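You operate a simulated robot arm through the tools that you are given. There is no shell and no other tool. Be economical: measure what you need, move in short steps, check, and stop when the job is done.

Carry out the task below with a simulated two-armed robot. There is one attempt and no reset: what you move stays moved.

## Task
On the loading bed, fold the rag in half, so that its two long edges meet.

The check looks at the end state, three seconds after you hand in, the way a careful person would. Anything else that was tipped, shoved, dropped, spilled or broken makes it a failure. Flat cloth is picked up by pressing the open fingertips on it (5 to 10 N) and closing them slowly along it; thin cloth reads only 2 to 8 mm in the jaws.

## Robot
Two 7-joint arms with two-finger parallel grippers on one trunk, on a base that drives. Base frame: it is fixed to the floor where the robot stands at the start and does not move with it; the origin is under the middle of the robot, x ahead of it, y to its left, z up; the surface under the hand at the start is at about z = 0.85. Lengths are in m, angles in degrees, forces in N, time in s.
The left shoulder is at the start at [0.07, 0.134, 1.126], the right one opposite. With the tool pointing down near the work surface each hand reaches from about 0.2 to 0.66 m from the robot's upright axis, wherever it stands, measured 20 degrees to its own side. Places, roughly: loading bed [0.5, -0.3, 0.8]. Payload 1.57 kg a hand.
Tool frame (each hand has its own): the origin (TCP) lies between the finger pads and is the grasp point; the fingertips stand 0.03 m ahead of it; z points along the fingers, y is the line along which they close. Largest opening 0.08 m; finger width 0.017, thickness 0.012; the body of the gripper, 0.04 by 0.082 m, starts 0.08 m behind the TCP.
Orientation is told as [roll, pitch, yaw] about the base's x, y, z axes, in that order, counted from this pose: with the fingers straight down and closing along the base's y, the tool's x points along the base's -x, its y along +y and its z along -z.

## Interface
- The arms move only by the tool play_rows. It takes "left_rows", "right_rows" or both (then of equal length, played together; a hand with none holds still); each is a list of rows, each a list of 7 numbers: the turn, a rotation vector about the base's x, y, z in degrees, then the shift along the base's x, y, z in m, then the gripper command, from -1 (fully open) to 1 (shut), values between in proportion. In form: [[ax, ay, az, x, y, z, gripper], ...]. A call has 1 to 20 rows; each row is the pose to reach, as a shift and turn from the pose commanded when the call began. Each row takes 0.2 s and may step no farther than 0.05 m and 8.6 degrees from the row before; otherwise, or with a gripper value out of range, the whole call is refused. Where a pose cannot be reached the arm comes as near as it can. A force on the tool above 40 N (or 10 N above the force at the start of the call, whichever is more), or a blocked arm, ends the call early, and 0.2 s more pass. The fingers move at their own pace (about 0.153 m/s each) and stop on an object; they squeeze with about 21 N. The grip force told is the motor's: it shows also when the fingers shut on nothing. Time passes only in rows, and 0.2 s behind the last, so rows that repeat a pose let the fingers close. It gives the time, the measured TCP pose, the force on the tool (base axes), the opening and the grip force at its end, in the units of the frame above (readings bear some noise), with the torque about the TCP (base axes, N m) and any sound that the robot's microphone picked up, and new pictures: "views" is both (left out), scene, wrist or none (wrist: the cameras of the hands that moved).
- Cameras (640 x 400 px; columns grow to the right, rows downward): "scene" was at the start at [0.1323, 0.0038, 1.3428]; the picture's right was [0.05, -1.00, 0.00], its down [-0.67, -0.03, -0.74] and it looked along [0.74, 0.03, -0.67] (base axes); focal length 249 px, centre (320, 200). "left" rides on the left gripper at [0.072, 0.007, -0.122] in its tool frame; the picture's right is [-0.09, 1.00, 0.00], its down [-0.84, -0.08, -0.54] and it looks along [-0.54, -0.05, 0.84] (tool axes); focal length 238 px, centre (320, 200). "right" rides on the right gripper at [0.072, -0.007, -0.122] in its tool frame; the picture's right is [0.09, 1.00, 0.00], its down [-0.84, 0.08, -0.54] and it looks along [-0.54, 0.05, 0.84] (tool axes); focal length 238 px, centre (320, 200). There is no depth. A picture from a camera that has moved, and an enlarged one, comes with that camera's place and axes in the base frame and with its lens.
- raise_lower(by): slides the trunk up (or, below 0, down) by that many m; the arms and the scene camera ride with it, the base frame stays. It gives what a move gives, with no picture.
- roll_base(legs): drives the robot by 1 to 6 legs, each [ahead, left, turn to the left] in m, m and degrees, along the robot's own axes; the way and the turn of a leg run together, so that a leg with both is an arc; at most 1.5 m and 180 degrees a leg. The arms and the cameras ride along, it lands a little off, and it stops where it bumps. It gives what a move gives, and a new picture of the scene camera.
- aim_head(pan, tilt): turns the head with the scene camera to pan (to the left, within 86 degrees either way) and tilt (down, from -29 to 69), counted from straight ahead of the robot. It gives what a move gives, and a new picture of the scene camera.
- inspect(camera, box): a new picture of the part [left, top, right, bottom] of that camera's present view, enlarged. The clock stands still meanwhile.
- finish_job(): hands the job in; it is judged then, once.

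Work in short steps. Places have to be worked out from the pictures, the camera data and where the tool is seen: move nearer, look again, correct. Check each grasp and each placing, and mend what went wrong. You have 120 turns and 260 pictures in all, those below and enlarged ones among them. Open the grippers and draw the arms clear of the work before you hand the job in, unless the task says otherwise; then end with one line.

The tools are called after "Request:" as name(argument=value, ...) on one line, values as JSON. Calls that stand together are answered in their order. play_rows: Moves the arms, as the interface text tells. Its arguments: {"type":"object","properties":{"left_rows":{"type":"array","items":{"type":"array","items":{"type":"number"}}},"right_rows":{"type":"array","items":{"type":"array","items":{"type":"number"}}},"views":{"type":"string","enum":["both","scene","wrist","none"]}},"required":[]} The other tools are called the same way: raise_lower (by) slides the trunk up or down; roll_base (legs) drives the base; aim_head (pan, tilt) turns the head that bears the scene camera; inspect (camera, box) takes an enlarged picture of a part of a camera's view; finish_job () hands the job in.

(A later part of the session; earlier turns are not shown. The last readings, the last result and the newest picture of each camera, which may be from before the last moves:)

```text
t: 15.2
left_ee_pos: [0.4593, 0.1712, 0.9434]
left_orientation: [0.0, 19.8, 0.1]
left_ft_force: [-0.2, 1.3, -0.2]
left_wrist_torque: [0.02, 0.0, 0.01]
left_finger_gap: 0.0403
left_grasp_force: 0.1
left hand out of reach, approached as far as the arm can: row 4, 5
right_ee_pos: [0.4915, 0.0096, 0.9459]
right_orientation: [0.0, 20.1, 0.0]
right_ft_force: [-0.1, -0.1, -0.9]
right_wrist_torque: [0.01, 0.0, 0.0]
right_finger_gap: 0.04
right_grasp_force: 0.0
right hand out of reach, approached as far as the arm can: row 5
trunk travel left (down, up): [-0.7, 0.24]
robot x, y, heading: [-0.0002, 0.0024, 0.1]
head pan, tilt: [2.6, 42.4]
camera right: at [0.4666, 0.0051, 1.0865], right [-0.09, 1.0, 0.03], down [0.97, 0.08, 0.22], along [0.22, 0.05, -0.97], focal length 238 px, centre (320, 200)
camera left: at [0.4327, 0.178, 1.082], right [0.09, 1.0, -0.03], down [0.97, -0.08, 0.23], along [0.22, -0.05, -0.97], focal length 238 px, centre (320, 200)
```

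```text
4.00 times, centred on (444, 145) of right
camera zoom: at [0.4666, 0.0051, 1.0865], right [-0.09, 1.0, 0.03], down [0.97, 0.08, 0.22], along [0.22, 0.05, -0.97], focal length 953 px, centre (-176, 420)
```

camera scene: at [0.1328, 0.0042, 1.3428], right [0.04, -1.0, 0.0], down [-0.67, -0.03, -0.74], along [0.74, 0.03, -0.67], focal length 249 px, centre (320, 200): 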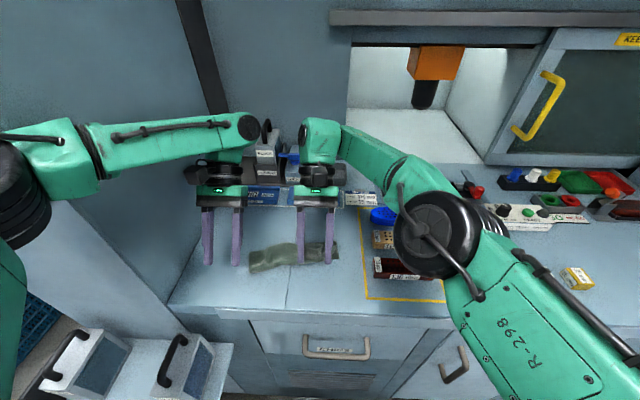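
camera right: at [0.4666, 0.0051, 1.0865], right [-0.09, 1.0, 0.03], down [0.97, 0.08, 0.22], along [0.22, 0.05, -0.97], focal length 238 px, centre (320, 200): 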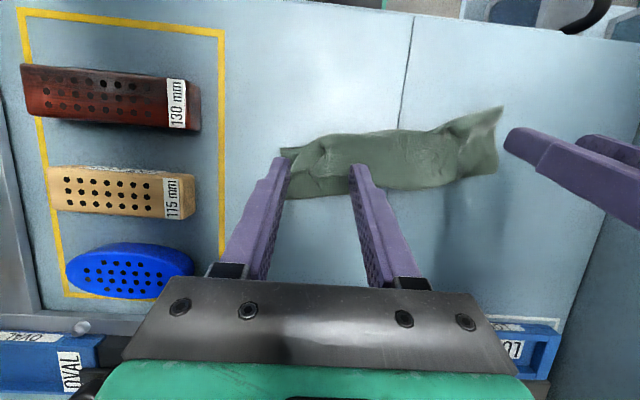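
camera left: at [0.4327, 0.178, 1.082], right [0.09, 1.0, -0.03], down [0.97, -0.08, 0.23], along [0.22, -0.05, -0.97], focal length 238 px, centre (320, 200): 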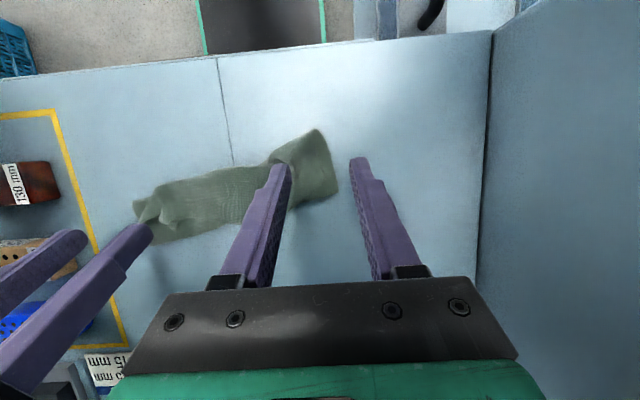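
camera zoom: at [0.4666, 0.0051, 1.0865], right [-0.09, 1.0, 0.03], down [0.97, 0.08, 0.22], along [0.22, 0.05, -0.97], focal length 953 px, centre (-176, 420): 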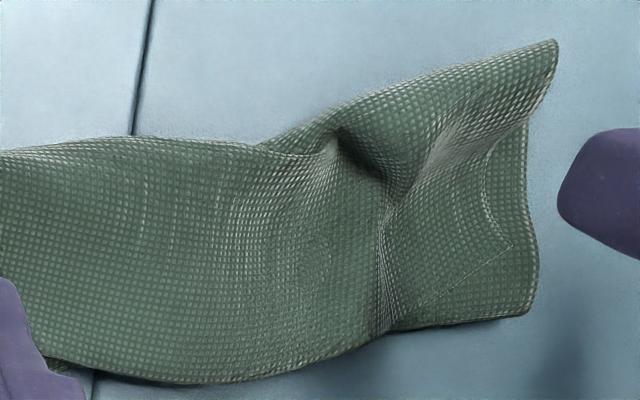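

Now I can read it: the flap's free edge lies on top facing away, with right corner near (0.491, -0.012) and left corner near (0.462, 0.174), where the edge runs diagonally. I straighten the left hand so it can reach, then yaw it about 30° to match that edge.

Request:
play_rows(left_rows=[[0, -5, 0, 0.003, -0.004, 0, 0.2], [0, -10, 0, 0.006, -0.01, 0, 0.2], [0, -15, 0, 0.009, -0.016, -0.005, 0.2]], right_rows=[[0, 0, 0, 0, 0.001, -0.01, 0.2], [0, 0, 0, 0, 0.002, -0.02, 0.2], [0, 0, 0, 0, 0.002, -0.03, 0.2]], views="none")

Request:
play_rows(left_rows=[[0, 0, 8, 0, 0, -0.01, 0.2], [0, 0, 16, 0, 0, -0.02, 0.2], [0, 0, 24, 0, 0, -0.03, 0.2], [0, 0, 32, 0, 0, -0.035, 0.2]], views="both")

Request:
inspect(camera="right", box=[265, 110, 393, 190])

Request:
inspect(camera="left", box=[256, 110, 384, 190])

```text
t: 16.0
left_ee_pos: [0.4696, 0.1565, 0.9371]
left_orientation: [0.0, 4.9, 0.0]
left_ft_force: [0.0, 0.1, 0.2]
left_wrist_torque: [0.02, 0.0, 0.01]
left_finger_gap: 0.032
left_grasp_force: 0.1
right_ee_pos: [0.4936, 0.0126, 0.9163]
right_orientation: [0.0, 20.0, -0.1]
right_ft_force: [0.6, -0.3, -0.2]
right_wrist_torque: [-0.01, 0.02, 0.0]
right_finger_gap: 0.0319
right_grasp_force: 0.0
trunk travel left (down, up): [-0.7, 0.24]
robot x, y, heading: [-0.0021, -0.0008, 0.1]
head pan, tilt: [2.6, 42.4]
```

```text
t: 17.0
left_ee_pos: [0.4685, 0.1566, 0.9022]
left_orientation: [0.0, 5.0, 32.3]
left_ft_force: [-0.6, 0.8, 0.5]
left_wrist_torque: [-0.02, 0.04, 0.01]
left_finger_gap: 0.0319
left_grasp_force: 0.0
right_ee_pos: [0.4926, 0.0129, 0.917]
right_orientation: [0.0, 20.0, 0.0]
right_ft_force: [-0.5, 0.8, -0.3]
right_wrist_torque: [-0.02, 0.0, 0.01]
right_finger_gap: 0.0321
right_grasp_force: 0.0
trunk travel left (down, up): [-0.7, 0.24]
robot x, y, heading: [-0.0014, 0.0012, -0.1]
head pan, tilt: [2.6, 42.4]
camera scene: at [0.1323, 0.004, 1.3428], right [0.05, -1.0, 0.0], down [-0.67, -0.03, -0.74], along [0.74, 0.03, -0.67], focal length 249 px, centre (320, 200)
camera left: at [0.4133, 0.1292, 1.0299], right [-0.45, 0.89, -0.01], down [0.79, 0.4, 0.47], along [0.42, 0.21, -0.88], focal length 238 px, centre (320, 200)
```

scene: 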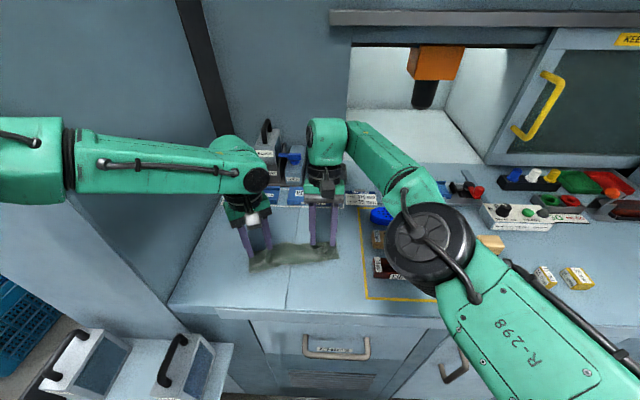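
left: 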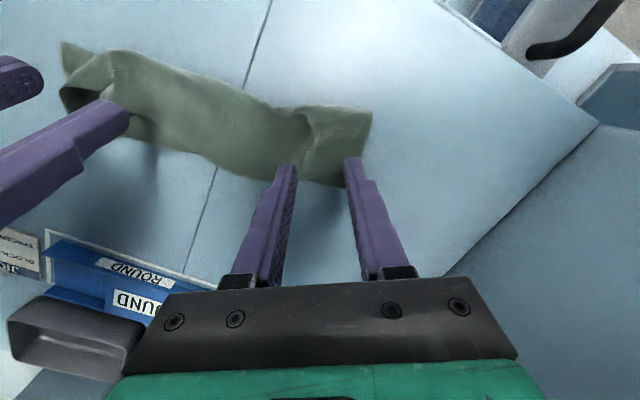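

```text
5.00 times, centred on (329, 150) of right
camera zoom: at [0.4667, 0.0075, 1.0565], right [-0.09, 1.0, 0.03], down [0.97, 0.08, 0.22], along [0.22, 0.05, -0.97], focal length 1192 px, centre (275, 450)
```

zoom: 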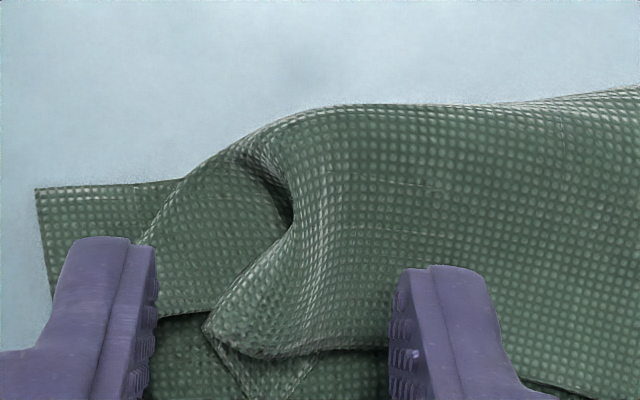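

```text
5.00 times, centred on (320, 150) of left
camera zoom: at [0.4133, 0.1292, 1.0299], right [-0.45, 0.89, -0.01], down [0.79, 0.4, 0.47], along [0.42, 0.21, -0.88], focal length 1192 px, centre (320, 450)
```

zoom: 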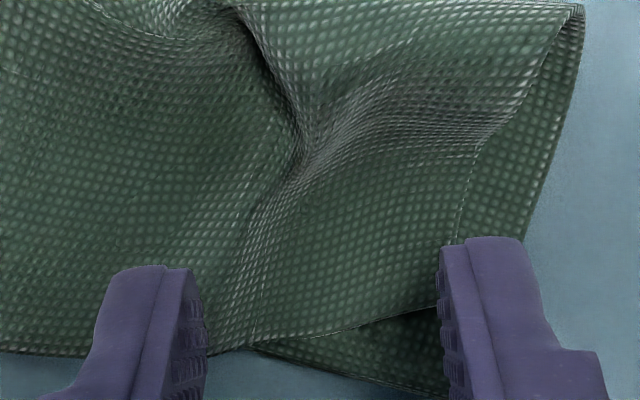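

Both are placed well; a small correction for the left, then I lower both gently to contact.

Request:
play_rows(left_rows=[[0, 0, 0, 0.006, -0.0035, -0.003, 0.2], [0, 0, 0, 0.006, -0.0035, -0.007, 0.2], [0, 0, 0, 0.006, -0.0035, -0.01, 0.2], [0, 0, 0, 0.006, -0.0035, -0.013, 0.2]], right_rows=[[0, 0, 0, 0, -0.001, -0.01, 0.2], [0, 0, 0, 0, -0.001, -0.018, 0.2], [0, 0, 0, 0, -0.001, -0.023, 0.2], [0, 0, 0, 0, -0.001, -0.027, 0.2]], views="wrist")

```text
t: 18.0
left_ee_pos: [0.4741, 0.1539, 0.8895]
left_orientation: [0.0, 5.0, 32.1]
left_ft_force: [0.6, 0.6, -0.6]
left_wrist_torque: [-0.01, 0.01, -0.01]
left_finger_gap: 0.0319
left_grasp_force: 0.1
right_ee_pos: [0.4935, 0.0126, 0.8909]
right_orientation: [0.1, 19.9, 0.1]
right_ft_force: [0.0, 0.1, 0.7]
right_wrist_torque: [0.02, 0.02, -0.02]
right_finger_gap: 0.0317
right_grasp_force: 0.1
trunk travel left (down, up): [-0.7, 0.24]
robot x, y, heading: [-0.003, -0.0044, 0.1]
head pan, tilt: [2.6, 42.4]
camera right: at [0.4666, 0.0067, 1.0299], right [-0.09, 1.0, 0.03], down [0.97, 0.08, 0.22], along [0.22, 0.05, -0.97], focal length 238 px, centre (320, 200)
camera left: at [0.4197, 0.1263, 1.0168], right [-0.45, 0.89, -0.01], down [0.79, 0.4, 0.47], along [0.42, 0.2, -0.88], focal length 238 px, centre (320, 200)
```

right: 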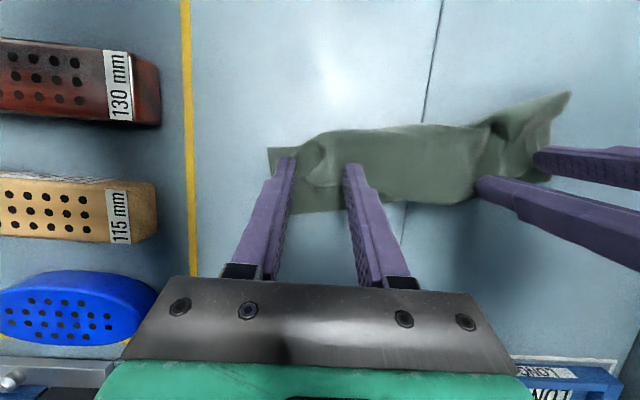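
left: 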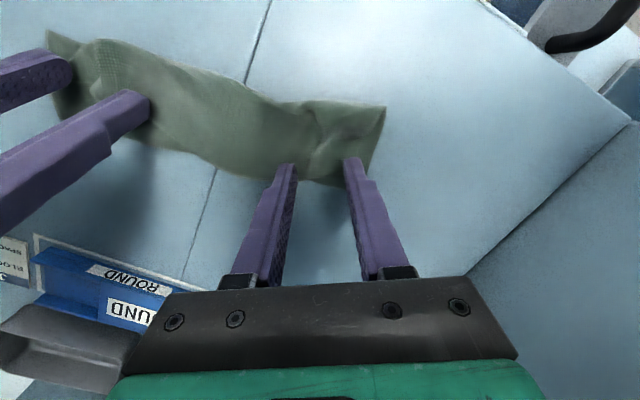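

No contact yet (left tip at about 0.860, right 0.863). I lower a few more millimetres.

Request:
play_rows(left_rows=[[0, 0, 0, 0, 0, -0.002, 0.2], [0, 0, 0, 0, 0, -0.004, 0.2], [0, 0, 0, 0, 0, -0.005, 0.2]], right_rows=[[0, 0, 0, 0, 0, -0.003, 0.2], [0, 0, 0, 0, 0, -0.005, 0.2], [0, 0, 0, 0, 0, -0.007, 0.2]], views="none")

```text
t: 18.8
left_ee_pos: [0.4737, 0.1525, 0.8855]
left_orientation: [-0.1, 4.8, 32.1]
left_ft_force: [-0.4, 0.5, 0.3]
left_wrist_torque: [-0.02, -0.03, -0.02]
left_finger_gap: 0.0322
left_grasp_force: 0.1
right_ee_pos: [0.4912, 0.0119, 0.8837]
right_orientation: [0.1, 19.8, 0.1]
right_ft_force: [1.6, -0.4, 12.2]
right_wrist_torque: [0.0, -0.04, 0.02]
right_finger_gap: 0.0321
right_grasp_force: 0.2
trunk travel left (down, up): [-0.7, 0.24]
robot x, y, heading: [-0.0017, 0.0005, 0.0]
head pan, tilt: [2.6, 42.4]
```

Right presses with 12 N, so I back it off 1 mm; the left goes down 3 mm more.

Request:
play_rows(left_rows=[[0, 0, 0, 0, 0, -0.0015, 0.2], [0, 0, 0, 0, 0, -0.003, 0.2]], right_rows=[[0, 0, 0, 0, 0, 0.001, 0.2], [0, 0, 0, 0, 0, 0.001, 0.2]], views="none")

```text
t: 19.4
left_ee_pos: [0.4742, 0.1524, 0.8831]
left_orientation: [0.0, 4.8, 32.1]
left_ft_force: [0.3, 0.7, 3.9]
left_wrist_torque: [0.07, -0.01, -0.02]
left_finger_gap: 0.0325
left_grasp_force: 0.2
right_ee_pos: [0.4912, 0.0118, 0.8836]
right_orientation: [0.0, 19.9, 0.0]
right_ft_force: [1.8, -0.1, 10.8]
right_wrist_torque: [0.06, -0.05, 0.02]
right_finger_gap: 0.032
right_grasp_force: 0.1
trunk travel left (down, up): [-0.7, 0.24]
robot x, y, heading: [0.001, -0.0026, -0.0]
head pan, tilt: [2.6, 42.4]
```

Forces are about right; I ease the right a bit more and close both slowly.

Request:
play_rows(left_rows=[[0, 0, 0, 0, 0, -0.001, 0.3], [0, 0, 0, 0, 0, -0.001, 0.4], [0, 0, 0, 0, 0, -0.001, 0.5], [0, 0, 0, 0, 0, -0.001, 0.6], [0, 0, 0, 0, 0, -0.001, 0.7], [0, 0, 0, 0, 0, 0, 0.8], [0, 0, 0, 0, 0, 0, 0.9], [0, 0, 0, 0, 0, 0, 1], [0, 0, 0, 0, 0, 0, 1]], right_rows=[[0, 0, 0, 0, 0, 0.001, 0.3], [0, 0, 0, 0, 0, 0.001, 0.4], [0, 0, 0, 0, 0, 0.001, 0.5], [0, 0, 0, 0, 0, 0.001, 0.6], [0, 0, 0, 0, 0, 0.001, 0.7], [0, 0, 0, 0, 0, 0.001, 0.8], [0, 0, 0, 0, 0, 0.001, 0.9], [0, 0, 0, 0, 0, 0.001, 1], [0, 0, 0, 0, 0, 0.001, 1]], views="wrist")

Request:
inspect(camera="left", box=[256, 100, 400, 190])

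Request:
inspect(camera="right", box=[248, 110, 392, 200])

```text
t: 21.4
left_ee_pos: [0.4726, 0.1512, 0.8833]
left_orientation: [-0.1, 4.9, 32.0]
left_ft_force: [0.5, -8.8, 13.1]
left_wrist_torque: [-0.24, 0.06, 0.07]
left_finger_gap: 0.0028
left_grasp_force: 20.9
right_ee_pos: [0.4895, 0.0122, 0.885]
right_orientation: [0.1, 19.9, 0.1]
right_ft_force: [-1.1, 9.5, 1.4]
right_wrist_torque: [0.31, 0.06, -0.06]
right_finger_gap: 0.0023
right_grasp_force: 21.5
trunk travel left (down, up): [-0.7, 0.24]
robot x, y, heading: [-0.0001, 0.0006, 0.2]
head pan, tilt: [2.6, 42.4]
camera right: at [0.4641, 0.0061, 1.0253], right [-0.09, 1.0, 0.03], down [0.97, 0.08, 0.23], along [0.22, 0.05, -0.97], focal length 238 px, centre (320, 200)
camera left: at [0.4168, 0.1256, 1.01], right [-0.45, 0.89, -0.01], down [0.79, 0.4, 0.47], along [0.42, 0.2, -0.88], focal length 238 px, centre (320, 200)
```

right: 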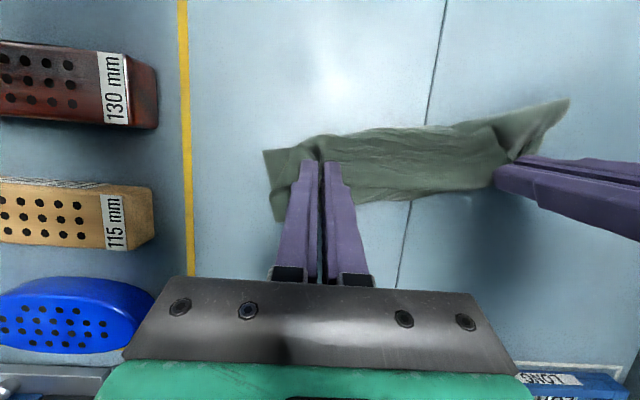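
left: 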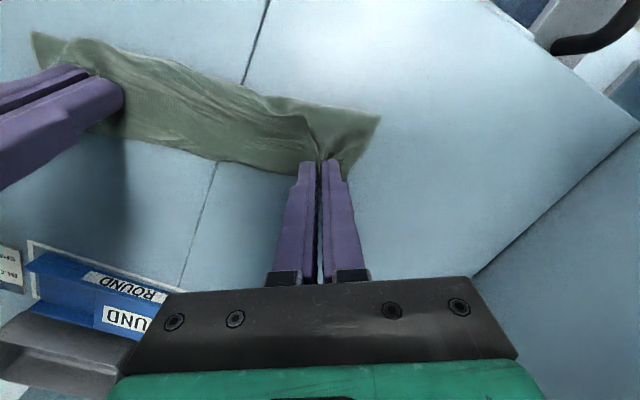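

```text
4.44 times, centred on (328, 145) of left
camera zoom: at [0.4168, 0.1256, 1.01], right [-0.45, 0.89, -0.01], down [0.79, 0.4, 0.47], along [0.42, 0.2, -0.88], focal length 1059 px, centre (284, 444)
```

zoom: 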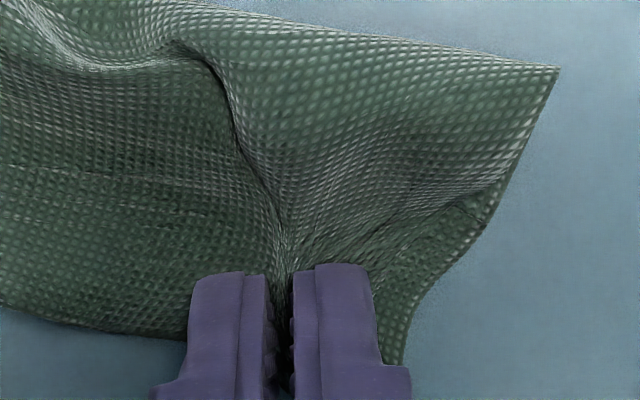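

```text
4.44 times, centred on (320, 155) of right
camera zoom: at [0.4641, 0.0061, 1.0253], right [-0.09, 1.0, 0.03], down [0.97, 0.08, 0.23], along [0.22, 0.05, -0.97], focal length 1059 px, centre (320, 400)
```

zoom: 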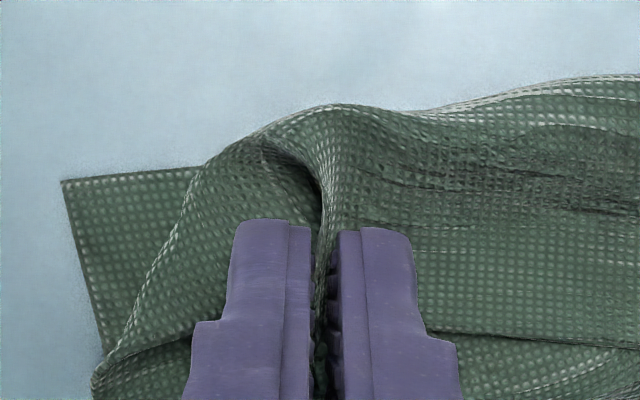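

Both hold cloth. I lift straight up 6 cm, easing together slightly, to see how the flap hangs.

Request:
play_rows(left_rows=[[0, 0, 0, 0.002, -0.003, 0.015, 1], [0, 0, 0, 0.008, -0.004, 0.03, 1], [0, 0, 0, 0.015, -0.004, 0.045, 1], [0, 0, 0, 0.022, -0.004, 0.06, 1]], right_rows=[[0, 0, 0, 0.002, 0.002, 0.015, 1], [0, -3, 0, 0.008, 0.002, 0.03, 1], [0, -6, 0, 0.015, 0.002, 0.045, 1], [0, -9, 0, 0.022, 0.002, 0.06, 1]])

Request:
inspect(camera="scene", box=[220, 190, 380, 290])

```text
t: 22.4
left_ee_pos: [0.4976, 0.1494, 0.9426]
left_orientation: [0.0, 5.0, 32.2]
left_ft_force: [1.1, -2.9, -1.0]
left_wrist_torque: [-0.05, -0.02, 0.05]
left_finger_gap: 0.0023
left_grasp_force: 21.2
right_ee_pos: [0.515, 0.0133, 0.945]
right_orientation: [0.0, 10.9, -0.1]
right_ft_force: [-0.8, 2.1, -0.7]
right_wrist_torque: [0.09, -0.01, 0.0]
right_finger_gap: 0.0026
right_grasp_force: 21.2
right hand out of reach, approached as far as the arm can: row 1
trunk travel left (down, up): [-0.7, 0.24]
robot x, y, heading: [-0.0006, 0.0039, 0.1]
head pan, tilt: [2.6, 42.4]
camera scene: at [0.1319, 0.0037, 1.3428], right [0.05, -1.0, 0.0], down [-0.67, -0.03, -0.74], along [0.74, 0.03, -0.67], focal length 249 px, centre (320, 200)
camera right: at [0.4671, 0.0083, 1.0786], right [-0.09, 1.0, 0.02], down [0.92, 0.08, 0.37], along [0.37, 0.05, -0.93], focal length 238 px, centre (320, 200)
camera left: at [0.4404, 0.1224, 1.0688], right [-0.45, 0.89, -0.01], down [0.79, 0.4, 0.47], along [0.42, 0.2, -0.88], focal length 238 px, centre (320, 200)
```

scene: 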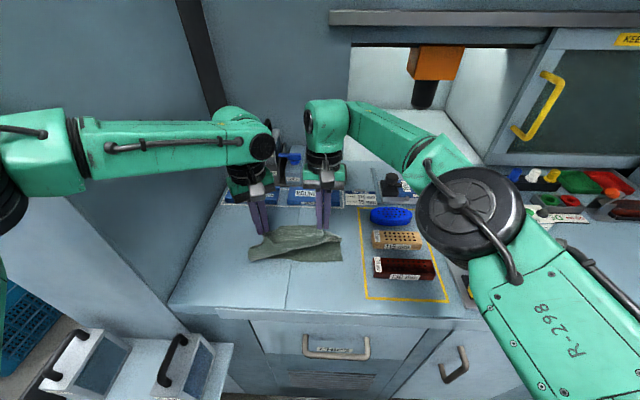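
right: 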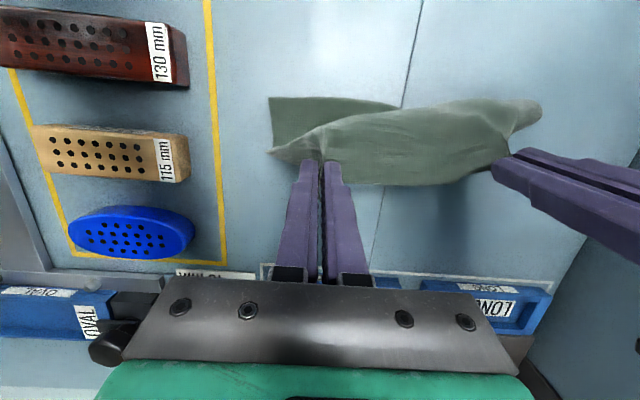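
left: 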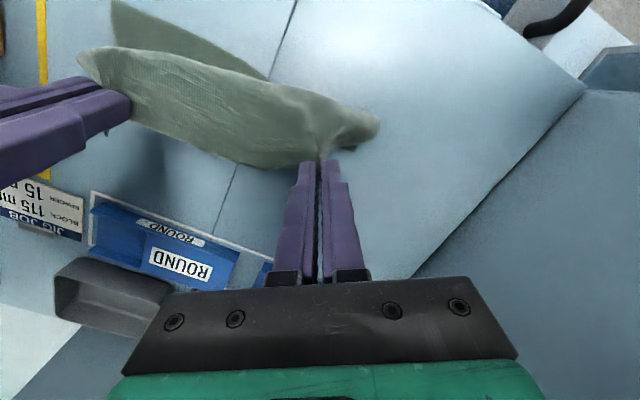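

```text
4.00 times, centred on (300, 240) of scene
camera zoom: at [0.1319, 0.0037, 1.3428], right [0.05, -1.0, 0.0], down [-0.67, -0.03, -0.74], along [0.74, 0.03, -0.67], focal length 997 px, centre (400, 40)
```

zoom: 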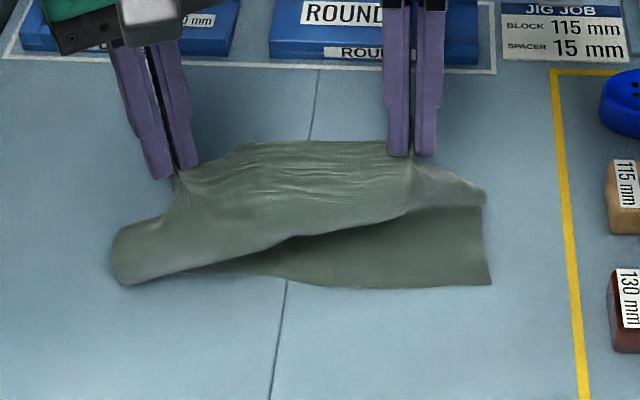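

It's opening up nicely. I keep pulling up and away, turning the left yaw back, to unroll it nearly flat.

Request:
play_rows(left_rows=[[0, 0, -5, 0.012, 0, 0.012, 1], [0, 0, -11, 0.025, 0.002, 0.02, 1], [0, 0, -17, 0.04, 0.004, 0.02, 1], [0, 0, -23, 0.055, 0.006, 0.015, 1], [0, 0, -29, 0.068, 0.007, 0.0, 1], [0, 0, -32, 0.078, 0.008, -0.015, 1], [0, 0, -32, 0.083, 0.008, -0.03, 1]], right_rows=[[0, -2, 0, 0.012, 0, 0.012, 1], [0, -4, 0, 0.025, 0.002, 0.02, 1], [0, -6, 0, 0.04, 0.004, 0.02, 1], [0, -8, 0, 0.055, 0.006, 0.015, 1], [0, -10, 0, 0.068, 0.007, 0.0, 1], [0, -11, 0, 0.078, 0.008, -0.015, 1], [0, -11, 0, 0.083, 0.008, -0.03, 1]])

Request:
inspect(camera="scene", box=[220, 190, 380, 290])

```text
t: 24.0
left_ee_pos: [0.5203, 0.1863, 0.926]
left_orientation: [0.0, 4.9, 0.1]
left_ft_force: [1.0, -0.7, 0.4]
left_wrist_torque: [0.0, 0.0, 0.0]
left_finger_gap: 0.0022
left_grasp_force: 21.0
left hand out of reach, approached as far as the arm can: row 2, 3, 4, 5, 6, 7
right_ee_pos: [0.5652, 0.0128, 0.9286]
right_orientation: [-0.1, 0.0, 0.0]
right_ft_force: [0.9, 0.8, -0.2]
right_wrist_torque: [-0.02, 0.02, 0.03]
right_finger_gap: 0.0
right_grasp_force: 21.1
right hand out of reach, approached as far as the arm can: row 2, 3, 4, 5, 6, 7
trunk travel left (down, up): [-0.7, 0.24]
robot x, y, heading: [-0.0003, 0.0, 0.0]
head pan, tilt: [2.6, 42.4]
camera scene: at [0.1326, 0.0047, 1.3427], right [0.05, -1.0, 0.0], down [-0.67, -0.03, -0.74], along [0.74, 0.03, -0.67], focal length 249 px, centre (320, 200)
camera right: at [0.493, 0.008, 1.0503], right [-0.09, 1.0, 0.0], down [0.84, 0.08, 0.54], along [0.54, 0.05, -0.84], focal length 238 px, centre (320, 200)
camera left: at [0.4588, 0.1933, 1.0536], right [0.09, 1.0, -0.01], down [0.88, -0.08, 0.47], along [0.47, -0.05, -0.88], focal length 238 px, centre (320, 200)
```

scene: 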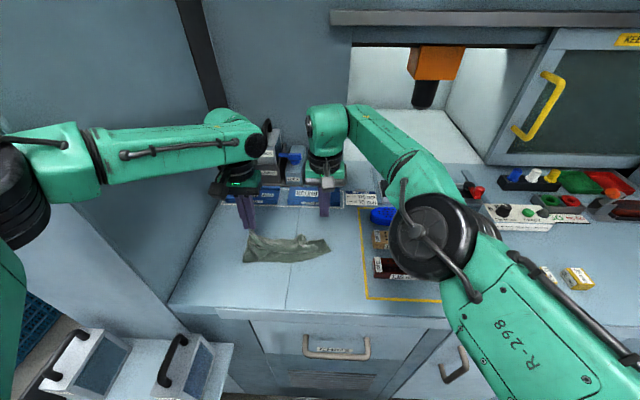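
right: 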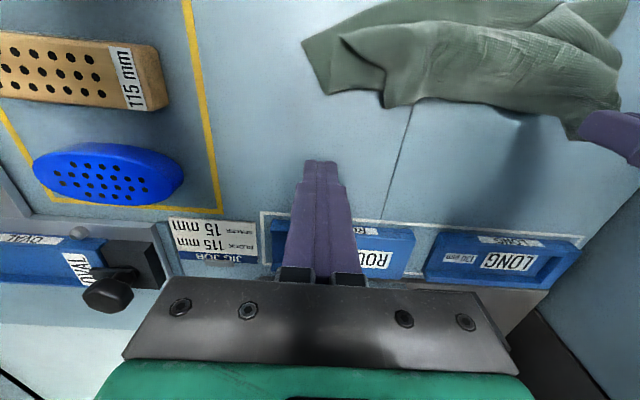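
left: 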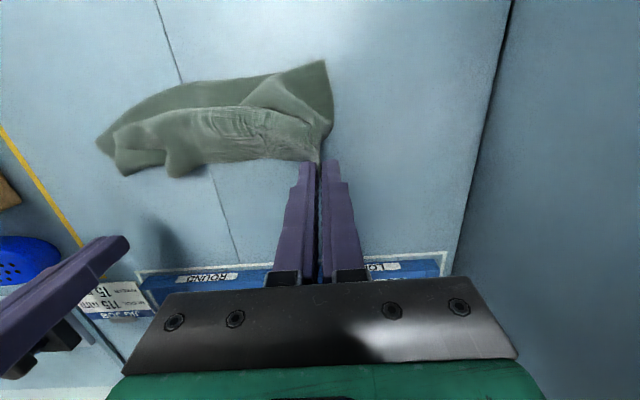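

```text
4.00 times, centred on (300, 240) of scene
camera zoom: at [0.1326, 0.0047, 1.3427], right [0.05, -1.0, 0.0], down [-0.67, -0.03, -0.74], along [0.74, 0.03, -0.67], focal length 997 px, centre (400, 40)
```

zoom: 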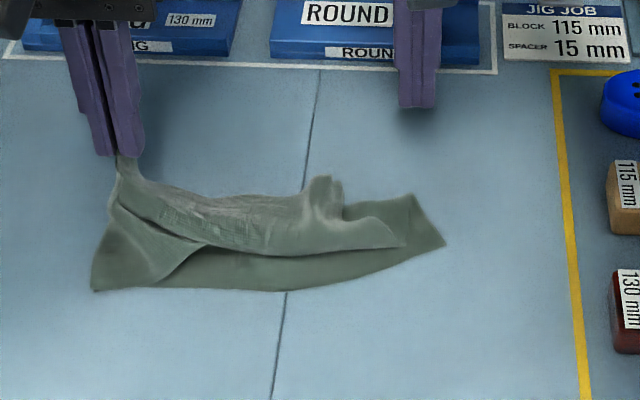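

The arms couldn't reach there with upright fingers, the left veered, and the right slipped out. The left still holds its corner, so I use it with the −30° tilt that reaches, pull that corner out to the far side, and lift the right hand clear.

Request:
play_rows(left_rows=[[0, -7, 0, 0.003, -0.002, 0.01, 1], [0, -14, 0, 0.01, -0.004, 0.015, 1], [0, -21, 0, 0.02, -0.007, 0.015, 1], [0, -28, 0, 0.032, -0.01, 0.01, 1], [0, -35, 0, 0.045, -0.011, 0.0, 1], [0, -35, 0, 0.058, -0.011, -0.01, 1], [0, -35, 0, 0.07, -0.011, -0.022, 1]], right_rows=[[0, 0, 0, 0, -0.01, 0.02, 0.5], [0, 0, 0, -0.01, -0.03, 0.04, 0.25], [0, 0, 0, -0.02, -0.06, 0.06, 0.25], [0, 0, 0, -0.02, -0.08, 0.06, 0.25], [0, -5, 0, -0.02, -0.1, 0.06, 0.25], [0, -12, 0, -0.02, -0.1, 0.06, 0.25], [0, -19, 0, -0.02, -0.1, 0.06, 0.25]])

Request:
inspect(camera="scene", box=[220, 190, 380, 290])

```text
t: 25.6
left_ee_pos: [0.5895, 0.1767, 0.9062]
left_orientation: [-0.1, -30.1, 0.1]
left_ft_force: [0.4, -1.2, 0.0]
left_wrist_torque: [0.0, 0.03, 0.01]
left_finger_gap: 0.0022
left_grasp_force: 20.9
right_ee_pos: [0.5453, -0.0866, 0.9858]
right_orientation: [0.0, -19.1, 0.0]
right_ft_force: [0.4, -0.5, -0.6]
right_wrist_torque: [-0.03, -0.01, -0.05]
right_finger_gap: 0.0299
right_grasp_force: 0.1
trunk travel left (down, up): [-0.7, 0.24]
robot x, y, heading: [-0.004, -0.0012, 0.1]
head pan, tilt: [2.6, 42.4]
camera scene: at [0.1326, 0.0036, 1.3427], right [0.05, -1.0, 0.0], down [-0.67, -0.03, -0.74], along [0.74, 0.03, -0.67], focal length 249 px, centre (320, 200)
camera right: at [0.4363, -0.0923, 1.0793], right [-0.09, 1.0, -0.03], down [0.61, 0.08, 0.79], along [0.79, 0.05, -0.62], focal length 238 px, centre (320, 200)
camera left: at [0.4663, 0.1835, 0.975], right [0.08, 1.0, 0.04], down [0.45, -0.08, 0.89], along [0.89, -0.05, -0.46], focal length 238 px, centre (320, 200)
```

scene: 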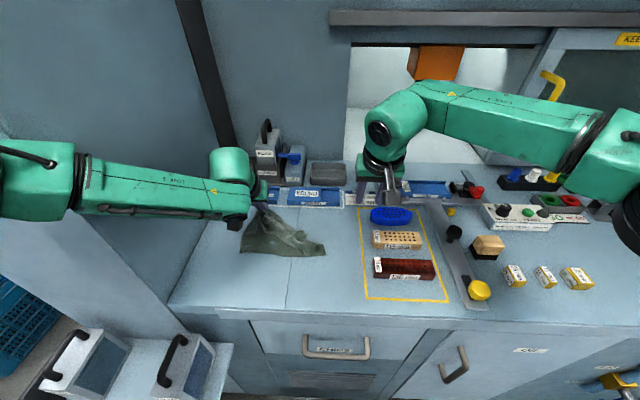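
right: 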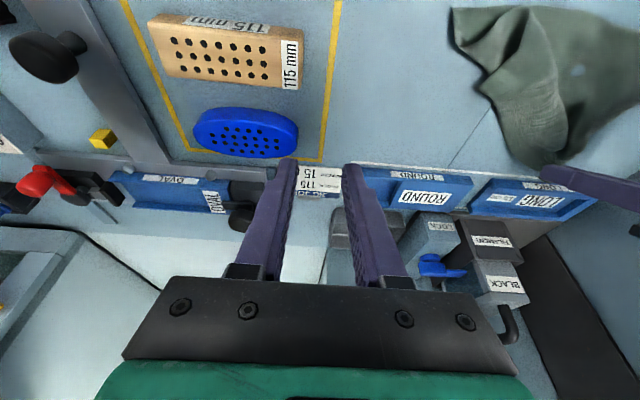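
left: 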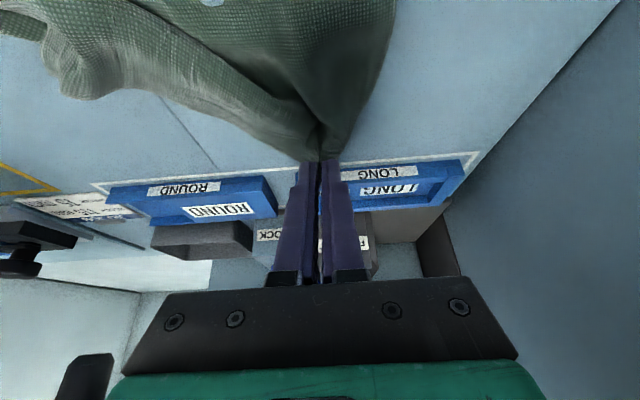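

```text
4.00 times, centred on (300, 240) of scene
camera zoom: at [0.1326, 0.0036, 1.3427], right [0.05, -1.0, 0.0], down [-0.67, -0.03, -0.74], along [0.74, 0.03, -0.67], focal length 997 px, centre (400, 40)
```

zoom: 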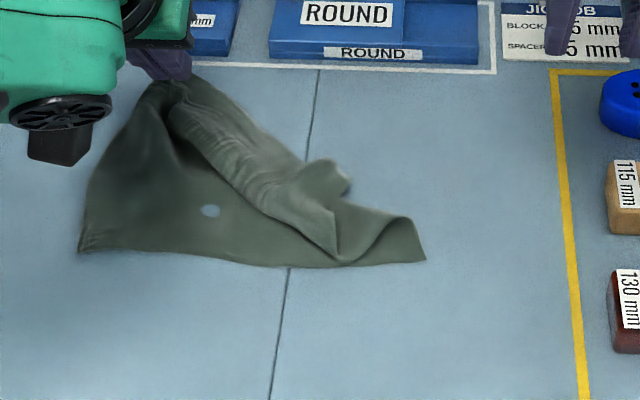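

The left corner is out. Now for the right flap corner, which stands up near (0.53, 0.07); I zoom in from both sides.

Request:
inspect(camera="right", box=[440, 0, 600, 100])

Request:
inspect(camera="scene", box=[275, 220, 339, 260])

Request:
inspect(camera="left", box=[0, 0, 240, 150])

```text
4.00 times, centred on (520, 50) of right
camera zoom: at [0.4363, -0.0923, 1.0793], right [-0.09, 1.0, -0.03], down [0.61, 0.08, 0.79], along [0.79, 0.05, -0.62], focal length 953 px, centre (-480, 800)
```

zoom: 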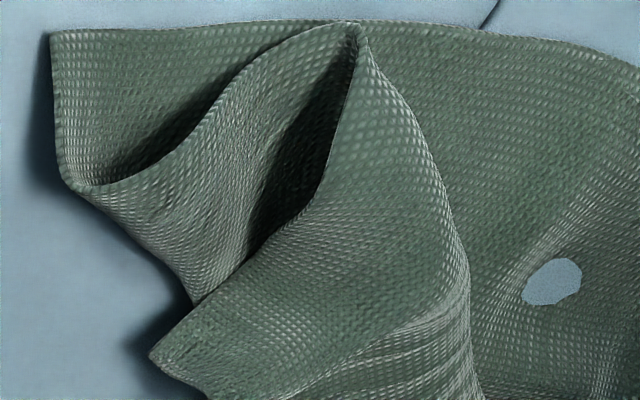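

```text
10.00 times, centred on (307, 240) of scene
camera zoom: at [0.1326, 0.0036, 1.3427], right [0.05, -1.0, 0.0], down [-0.67, -0.03, -0.74], along [0.74, 0.03, -0.67], focal length 2492 px, centre (450, -200)
```

zoom: 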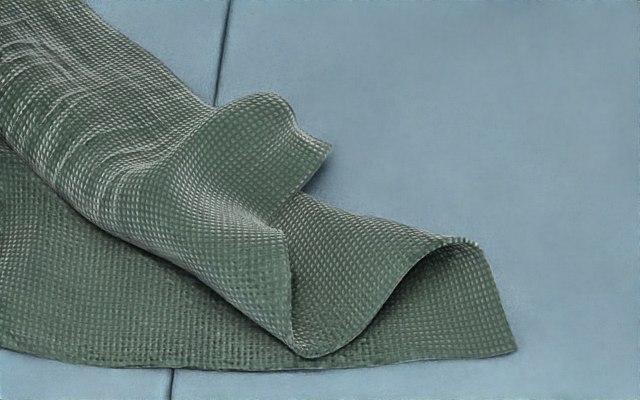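

```text
2.67 times, centred on (120, 75) of left
camera zoom: at [0.4663, 0.1835, 0.975], right [0.08, 1.0, 0.04], down [0.45, -0.08, 0.89], along [0.89, -0.05, -0.46], focal length 636 px, centre (853, 533)
```

zoom: 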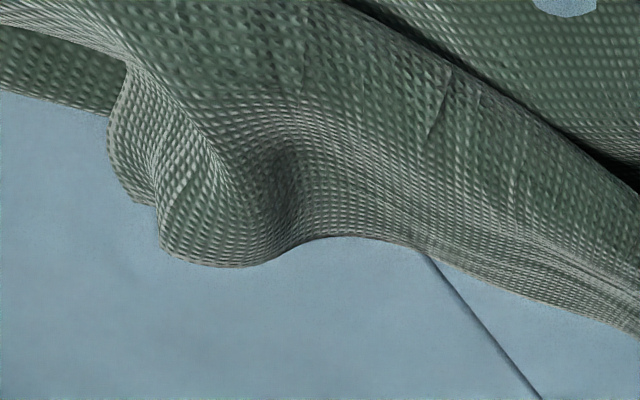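

The right flap corner is at about (0.533, 0.052), with a ridge at y≈0.067. I straddle the ridge with the right hand, come down, and look.

Request:
play_rows(right_rows=[[0, 0, 0, -0.01, 0.04, 0, -0.1], [0, 0, 0, -0.02, 0.08, 0, -0.1], [0, 0, 0, -0.025, 0.12, -0.02, -0.1], [0, 0, 0, -0.025, 0.153, -0.045, -0.1], [0, 0, 0, -0.025, 0.153, -0.068, -0.1]], views="wrist")

Request:
inspect(camera="right", box=[240, 90, 400, 190])

```text
t: 26.8
left_ee_pos: [0.5898, 0.1767, 0.9065]
left_orientation: [0.0, -30.1, 0.0]
left_ft_force: [0.2, -0.4, -0.2]
left_wrist_torque: [-0.02, -0.04, 0.07]
left_finger_gap: 0.0025
left_grasp_force: 20.5
right_ee_pos: [0.5187, 0.0649, 0.918]
right_orientation: [0.1, -18.9, -0.1]
right_ft_force: [0.9, -0.3, -0.2]
right_wrist_torque: [0.0, 0.03, 0.01]
right_finger_gap: 0.0442
right_grasp_force: 0.1
trunk travel left (down, up): [-0.7, 0.24]
robot x, y, heading: [-0.0031, 0.0024, 0.2]
head pan, tilt: [2.6, 42.4]
camera right: at [0.4111, 0.06, 1.0106], right [-0.09, 1.0, -0.03], down [0.61, 0.08, 0.79], along [0.78, 0.05, -0.62], focal length 238 px, centre (320, 200)
```

right: 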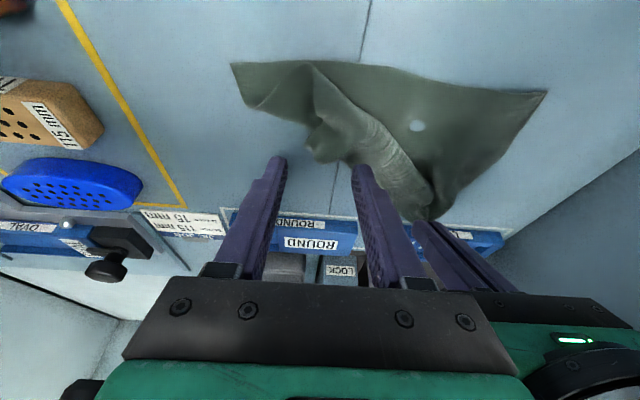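

```text
4.00 times, centred on (320, 140) of right
camera zoom: at [0.4111, 0.06, 1.0106], right [-0.09, 1.0, -0.03], down [0.61, 0.08, 0.79], along [0.78, 0.05, -0.62], focal length 953 px, centre (320, 440)
```

zoom: 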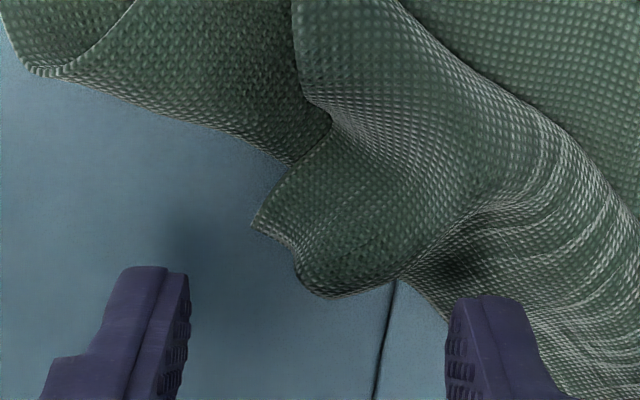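

The corner is clear now: I centre on (0.533, 0.069), narrow the gap, and lower to the table.

Request:
play_rows(right_rows=[[0, 0, 0, 0.003, 0.004, -0.01, 0.1], [0, 0, 0, 0.003, 0.004, -0.02, 0.1], [0, 0, 0, 0.003, 0.004, -0.027, 0.1], [0, 0, 0, 0.003, 0.004, -0.031, 0.1]], views="none")

Request:
inspect(camera="right", box=[240, 90, 400, 190])

```text
t: 27.8
left_ee_pos: [0.5898, 0.1778, 0.9069]
left_orientation: [0.1, -29.9, 0.0]
left_ft_force: [1.0, -0.3, -0.3]
left_wrist_torque: [-0.01, 0.02, 0.0]
left_finger_gap: 0.0022
left_grasp_force: 21.2
right_ee_pos: [0.5218, 0.0722, 0.8859]
right_orientation: [0.0, -19.0, 0.1]
right_ft_force: [-0.5, -0.6, 0.4]
right_wrist_torque: [0.0, 0.03, 0.01]
right_finger_gap: 0.0359
right_grasp_force: 0.0
trunk travel left (down, up): [-0.7, 0.24]
robot x, y, heading: [0.0002, 0.0022, 0.0]
head pan, tilt: [2.6, 42.4]
```

```text
4.00 times, centred on (320, 140) of right
camera zoom: at [0.4144, 0.0653, 0.9793], right [-0.09, 1.0, -0.03], down [0.62, 0.08, 0.78], along [0.78, 0.05, -0.62], focal length 953 px, centre (320, 440)
```

zoom: 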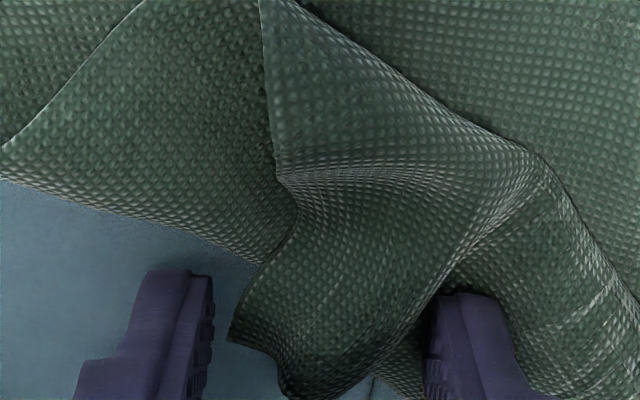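

The fingers straddle the corner. I lower 3 mm and close slowly.

Request:
play_rows(right_rows=[[0, 0, 0, 0.002, 0, -0.003, 0.1], [0, 0, 0, 0.002, 0, -0.003, 0.25], [0, 0, 0, 0.002, 0, -0.003, 0.4], [0, 0, 0, 0.002, 0, -0.003, 0.55], [0, 0, 0, 0.002, 0, -0.003, 0.7], [0, 0, 0, 0.002, 0, -0.003, 0.85], [0, 0, 0, 0.002, 0, -0.003, 1], [0, 0, 0, 0.002, 0, -0.003, 1], [0, 0, 0, 0.002, 0, 0.01, 1]], views="none")

Request:
inspect(camera="right", box=[240, 90, 400, 190])

```text
t: 29.8
left_ee_pos: [0.5898, 0.1761, 0.9071]
left_orientation: [0.0, -30.0, 0.0]
left_ft_force: [-0.4, 0.4, 0.5]
left_wrist_torque: [0.02, 0.01, -0.02]
left_finger_gap: 0.0022
left_grasp_force: 20.8
right_ee_pos: [0.5233, 0.0712, 0.8964]
right_orientation: [-0.1, -19.0, 0.1]
right_ft_force: [0.3, -0.3, 0.1]
right_wrist_torque: [0.02, -0.01, -0.02]
right_finger_gap: 0.0024
right_grasp_force: 21.1
trunk travel left (down, up): [-0.7, 0.24]
robot x, y, heading: [-0.0013, 0.0008, 0.3]
head pan, tilt: [2.6, 42.4]
```

```text
4.00 times, centred on (320, 140) of right
camera zoom: at [0.4164, 0.065, 0.9888], right [-0.09, 1.0, -0.03], down [0.61, 0.08, 0.78], along [0.78, 0.05, -0.62], focal length 953 px, centre (320, 440)
```

zoom: 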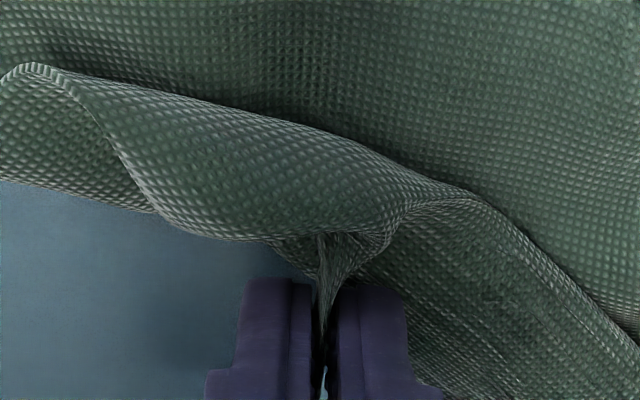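

The corner is firmly pinched. I carry it out to the far right to open the rag flat, watching lateral tension.

Request:
play_rows(right_rows=[[0, -2, 0, 0.008, -0.005, 0.02, 1], [0, -4, 0, 0.018, -0.012, 0.035, 1], [0, -6, 0, 0.03, -0.02, 0.04, 1], [0, -8, 0, 0.042, -0.027, 0.035, 1], [0, -11, 0, 0.055, -0.034, 0.025, 1], [0, -11, 0, 0.067, -0.041, 0.012, 1]])

Request:
inspect(camera="scene", box=[220, 190, 380, 290])

```text
t: 31.2
left_ee_pos: [0.5899, 0.1744, 0.9074]
left_orientation: [-0.4, -30.1, -0.1]
left_ft_force: [2.7, -24.2, 1.6]
left_wrist_torque: [-0.75, -0.06, -0.18]
left_finger_gap: 0.0025
left_grasp_force: 20.8
right_ee_pos: [0.5907, 0.0324, 0.909]
right_orientation: [0.4, -30.0, 0.1]
right_ft_force: [-1.4, 24.1, -1.2]
right_wrist_torque: [0.55, 0.07, 0.54]
right_finger_gap: 0.0029
right_grasp_force: 21.0
trunk travel left (down, up): [-0.7, 0.24]
robot x, y, heading: [-0.0043, -0.0006, -0.0]
head pan, tilt: [2.6, 42.4]
camera scene: at [0.1331, 0.0038, 1.3427], right [0.04, -1.0, 0.0], down [-0.67, -0.03, -0.74], along [0.74, 0.03, -0.67], focal length 249 px, centre (320, 200)
camera right: at [0.4667, 0.0248, 0.9793], right [-0.09, 1.0, -0.04], down [0.45, 0.08, 0.89], along [0.89, 0.06, -0.46], focal length 238 px, centre (320, 200)
```

scene: 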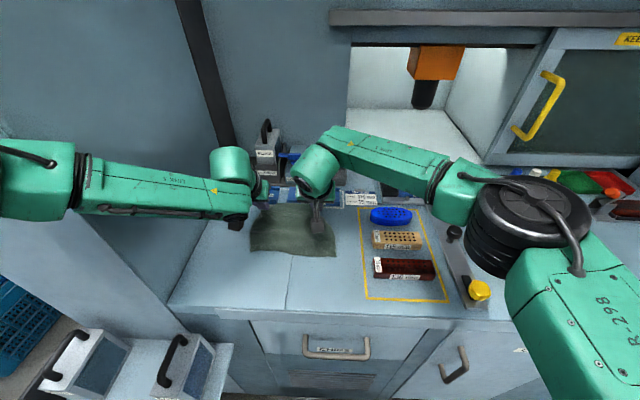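
right: 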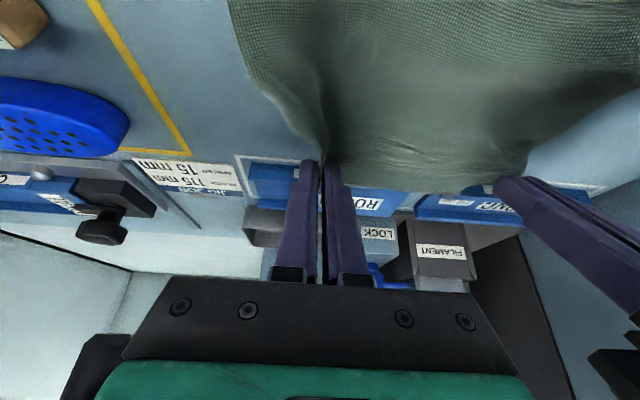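

```text
4.00 times, centred on (300, 240) of scene
camera zoom: at [0.1331, 0.0038, 1.3427], right [0.04, -1.0, 0.0], down [-0.67, -0.03, -0.74], along [0.74, 0.03, -0.67], focal length 997 px, centre (400, 40)
```

zoom: 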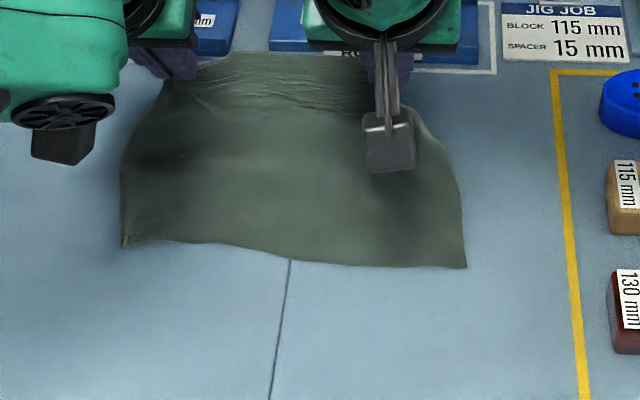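

Excellent: the rag is open again, both far corners held, near edge at x≈0.483. Tension is high (24 N), so I bring the hands together a bit and refold on a lower arc (so the crease isn't dragged), stopping just past the top.

Request:
play_rows(left_rows=[[0, -2, 0, -0.009, -0.003, 0.006, 1], [0, -4, 0, -0.018, -0.006, 0.01, 1], [0, -6, 0, -0.028, -0.009, 0.0125, 1], [0, -8, 0, -0.0375, -0.012, 0.0136, 1], [0, -10, 0, -0.047, -0.015, 0.012, 1], [0, -12, 0, -0.057, -0.018, 0.008, 1], [0, -14, 0, -0.065, -0.02, 0.004, 1], [0, -15, 0, -0.073, -0.022, -0.002, 1]], right_rows=[[0, -2, 0, -0.012, 0.002, 0.006, 1], [0, -4, 0, -0.024, 0.0, 0.01, 1], [0, -6, 0, -0.035, -0.003, 0.0125, 1], [0, -8, 0, -0.0455, -0.006, 0.0136, 1], [0, -10, 0, -0.055, -0.009, 0.012, 1], [0, -12, 0, -0.065, -0.012, 0.008, 1], [0, -14, 0, -0.073, -0.014, 0.004, 1], [0, -15, 0, -0.081, -0.016, -0.002, 1]], views="wrist")

Request:
inspect(camera="scene", box=[220, 190, 380, 290])

```text
t: 33.0
left_ee_pos: [0.5166, 0.154, 0.9046]
left_orientation: [-0.3, -45.1, 0.1]
left_ft_force: [-0.1, -17.5, 2.1]
left_wrist_torque: [-0.5, -0.04, -0.3]
left_finger_gap: 0.0023
left_grasp_force: 21.2
right_ee_pos: [0.5101, 0.0148, 0.9084]
right_orientation: [0.3, -45.1, 0.0]
right_ft_force: [-0.9, 18.7, -1.7]
right_wrist_torque: [0.29, 0.07, 0.47]
right_finger_gap: 0.0031
right_grasp_force: 20.7
trunk travel left (down, up): [-0.7, 0.24]
robot x, y, heading: [-0.0028, 0.0012, 0.2]
head pan, tilt: [2.6, 42.4]
camera right: at [0.3729, 0.0081, 0.9443], right [-0.07, 1.0, -0.06], down [0.21, 0.08, 0.98], along [0.98, 0.05, -0.21], focal length 238 px, centre (320, 200)
camera left: at [0.3796, 0.1613, 0.938], right [0.07, 1.0, 0.06], down [0.21, -0.07, 0.98], along [0.98, -0.05, -0.21], focal length 238 px, centre (320, 200)
```

right: 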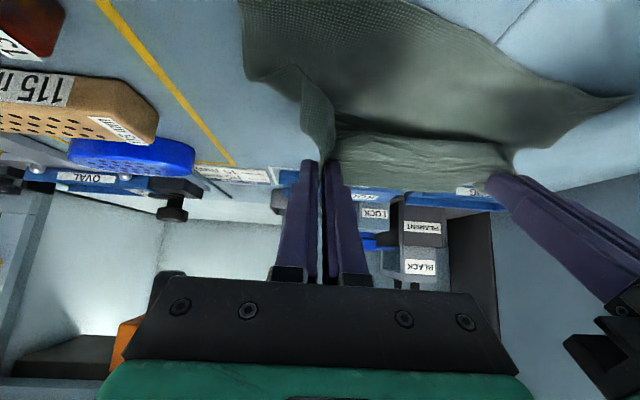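
left: 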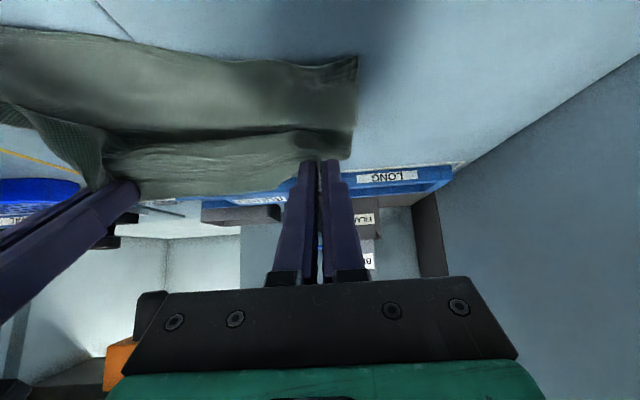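

```text
4.00 times, centred on (300, 240) of scene
camera zoom: at [0.1321, 0.0039, 1.3428], right [0.05, -1.0, 0.0], down [-0.67, -0.03, -0.74], along [0.74, 0.03, -0.67], focal length 997 px, centre (400, 40)
```

zoom: 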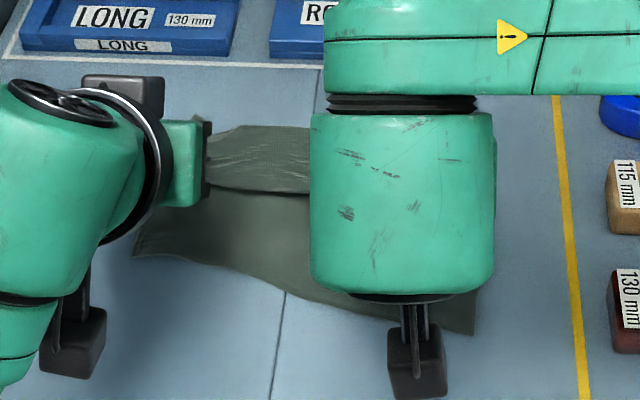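

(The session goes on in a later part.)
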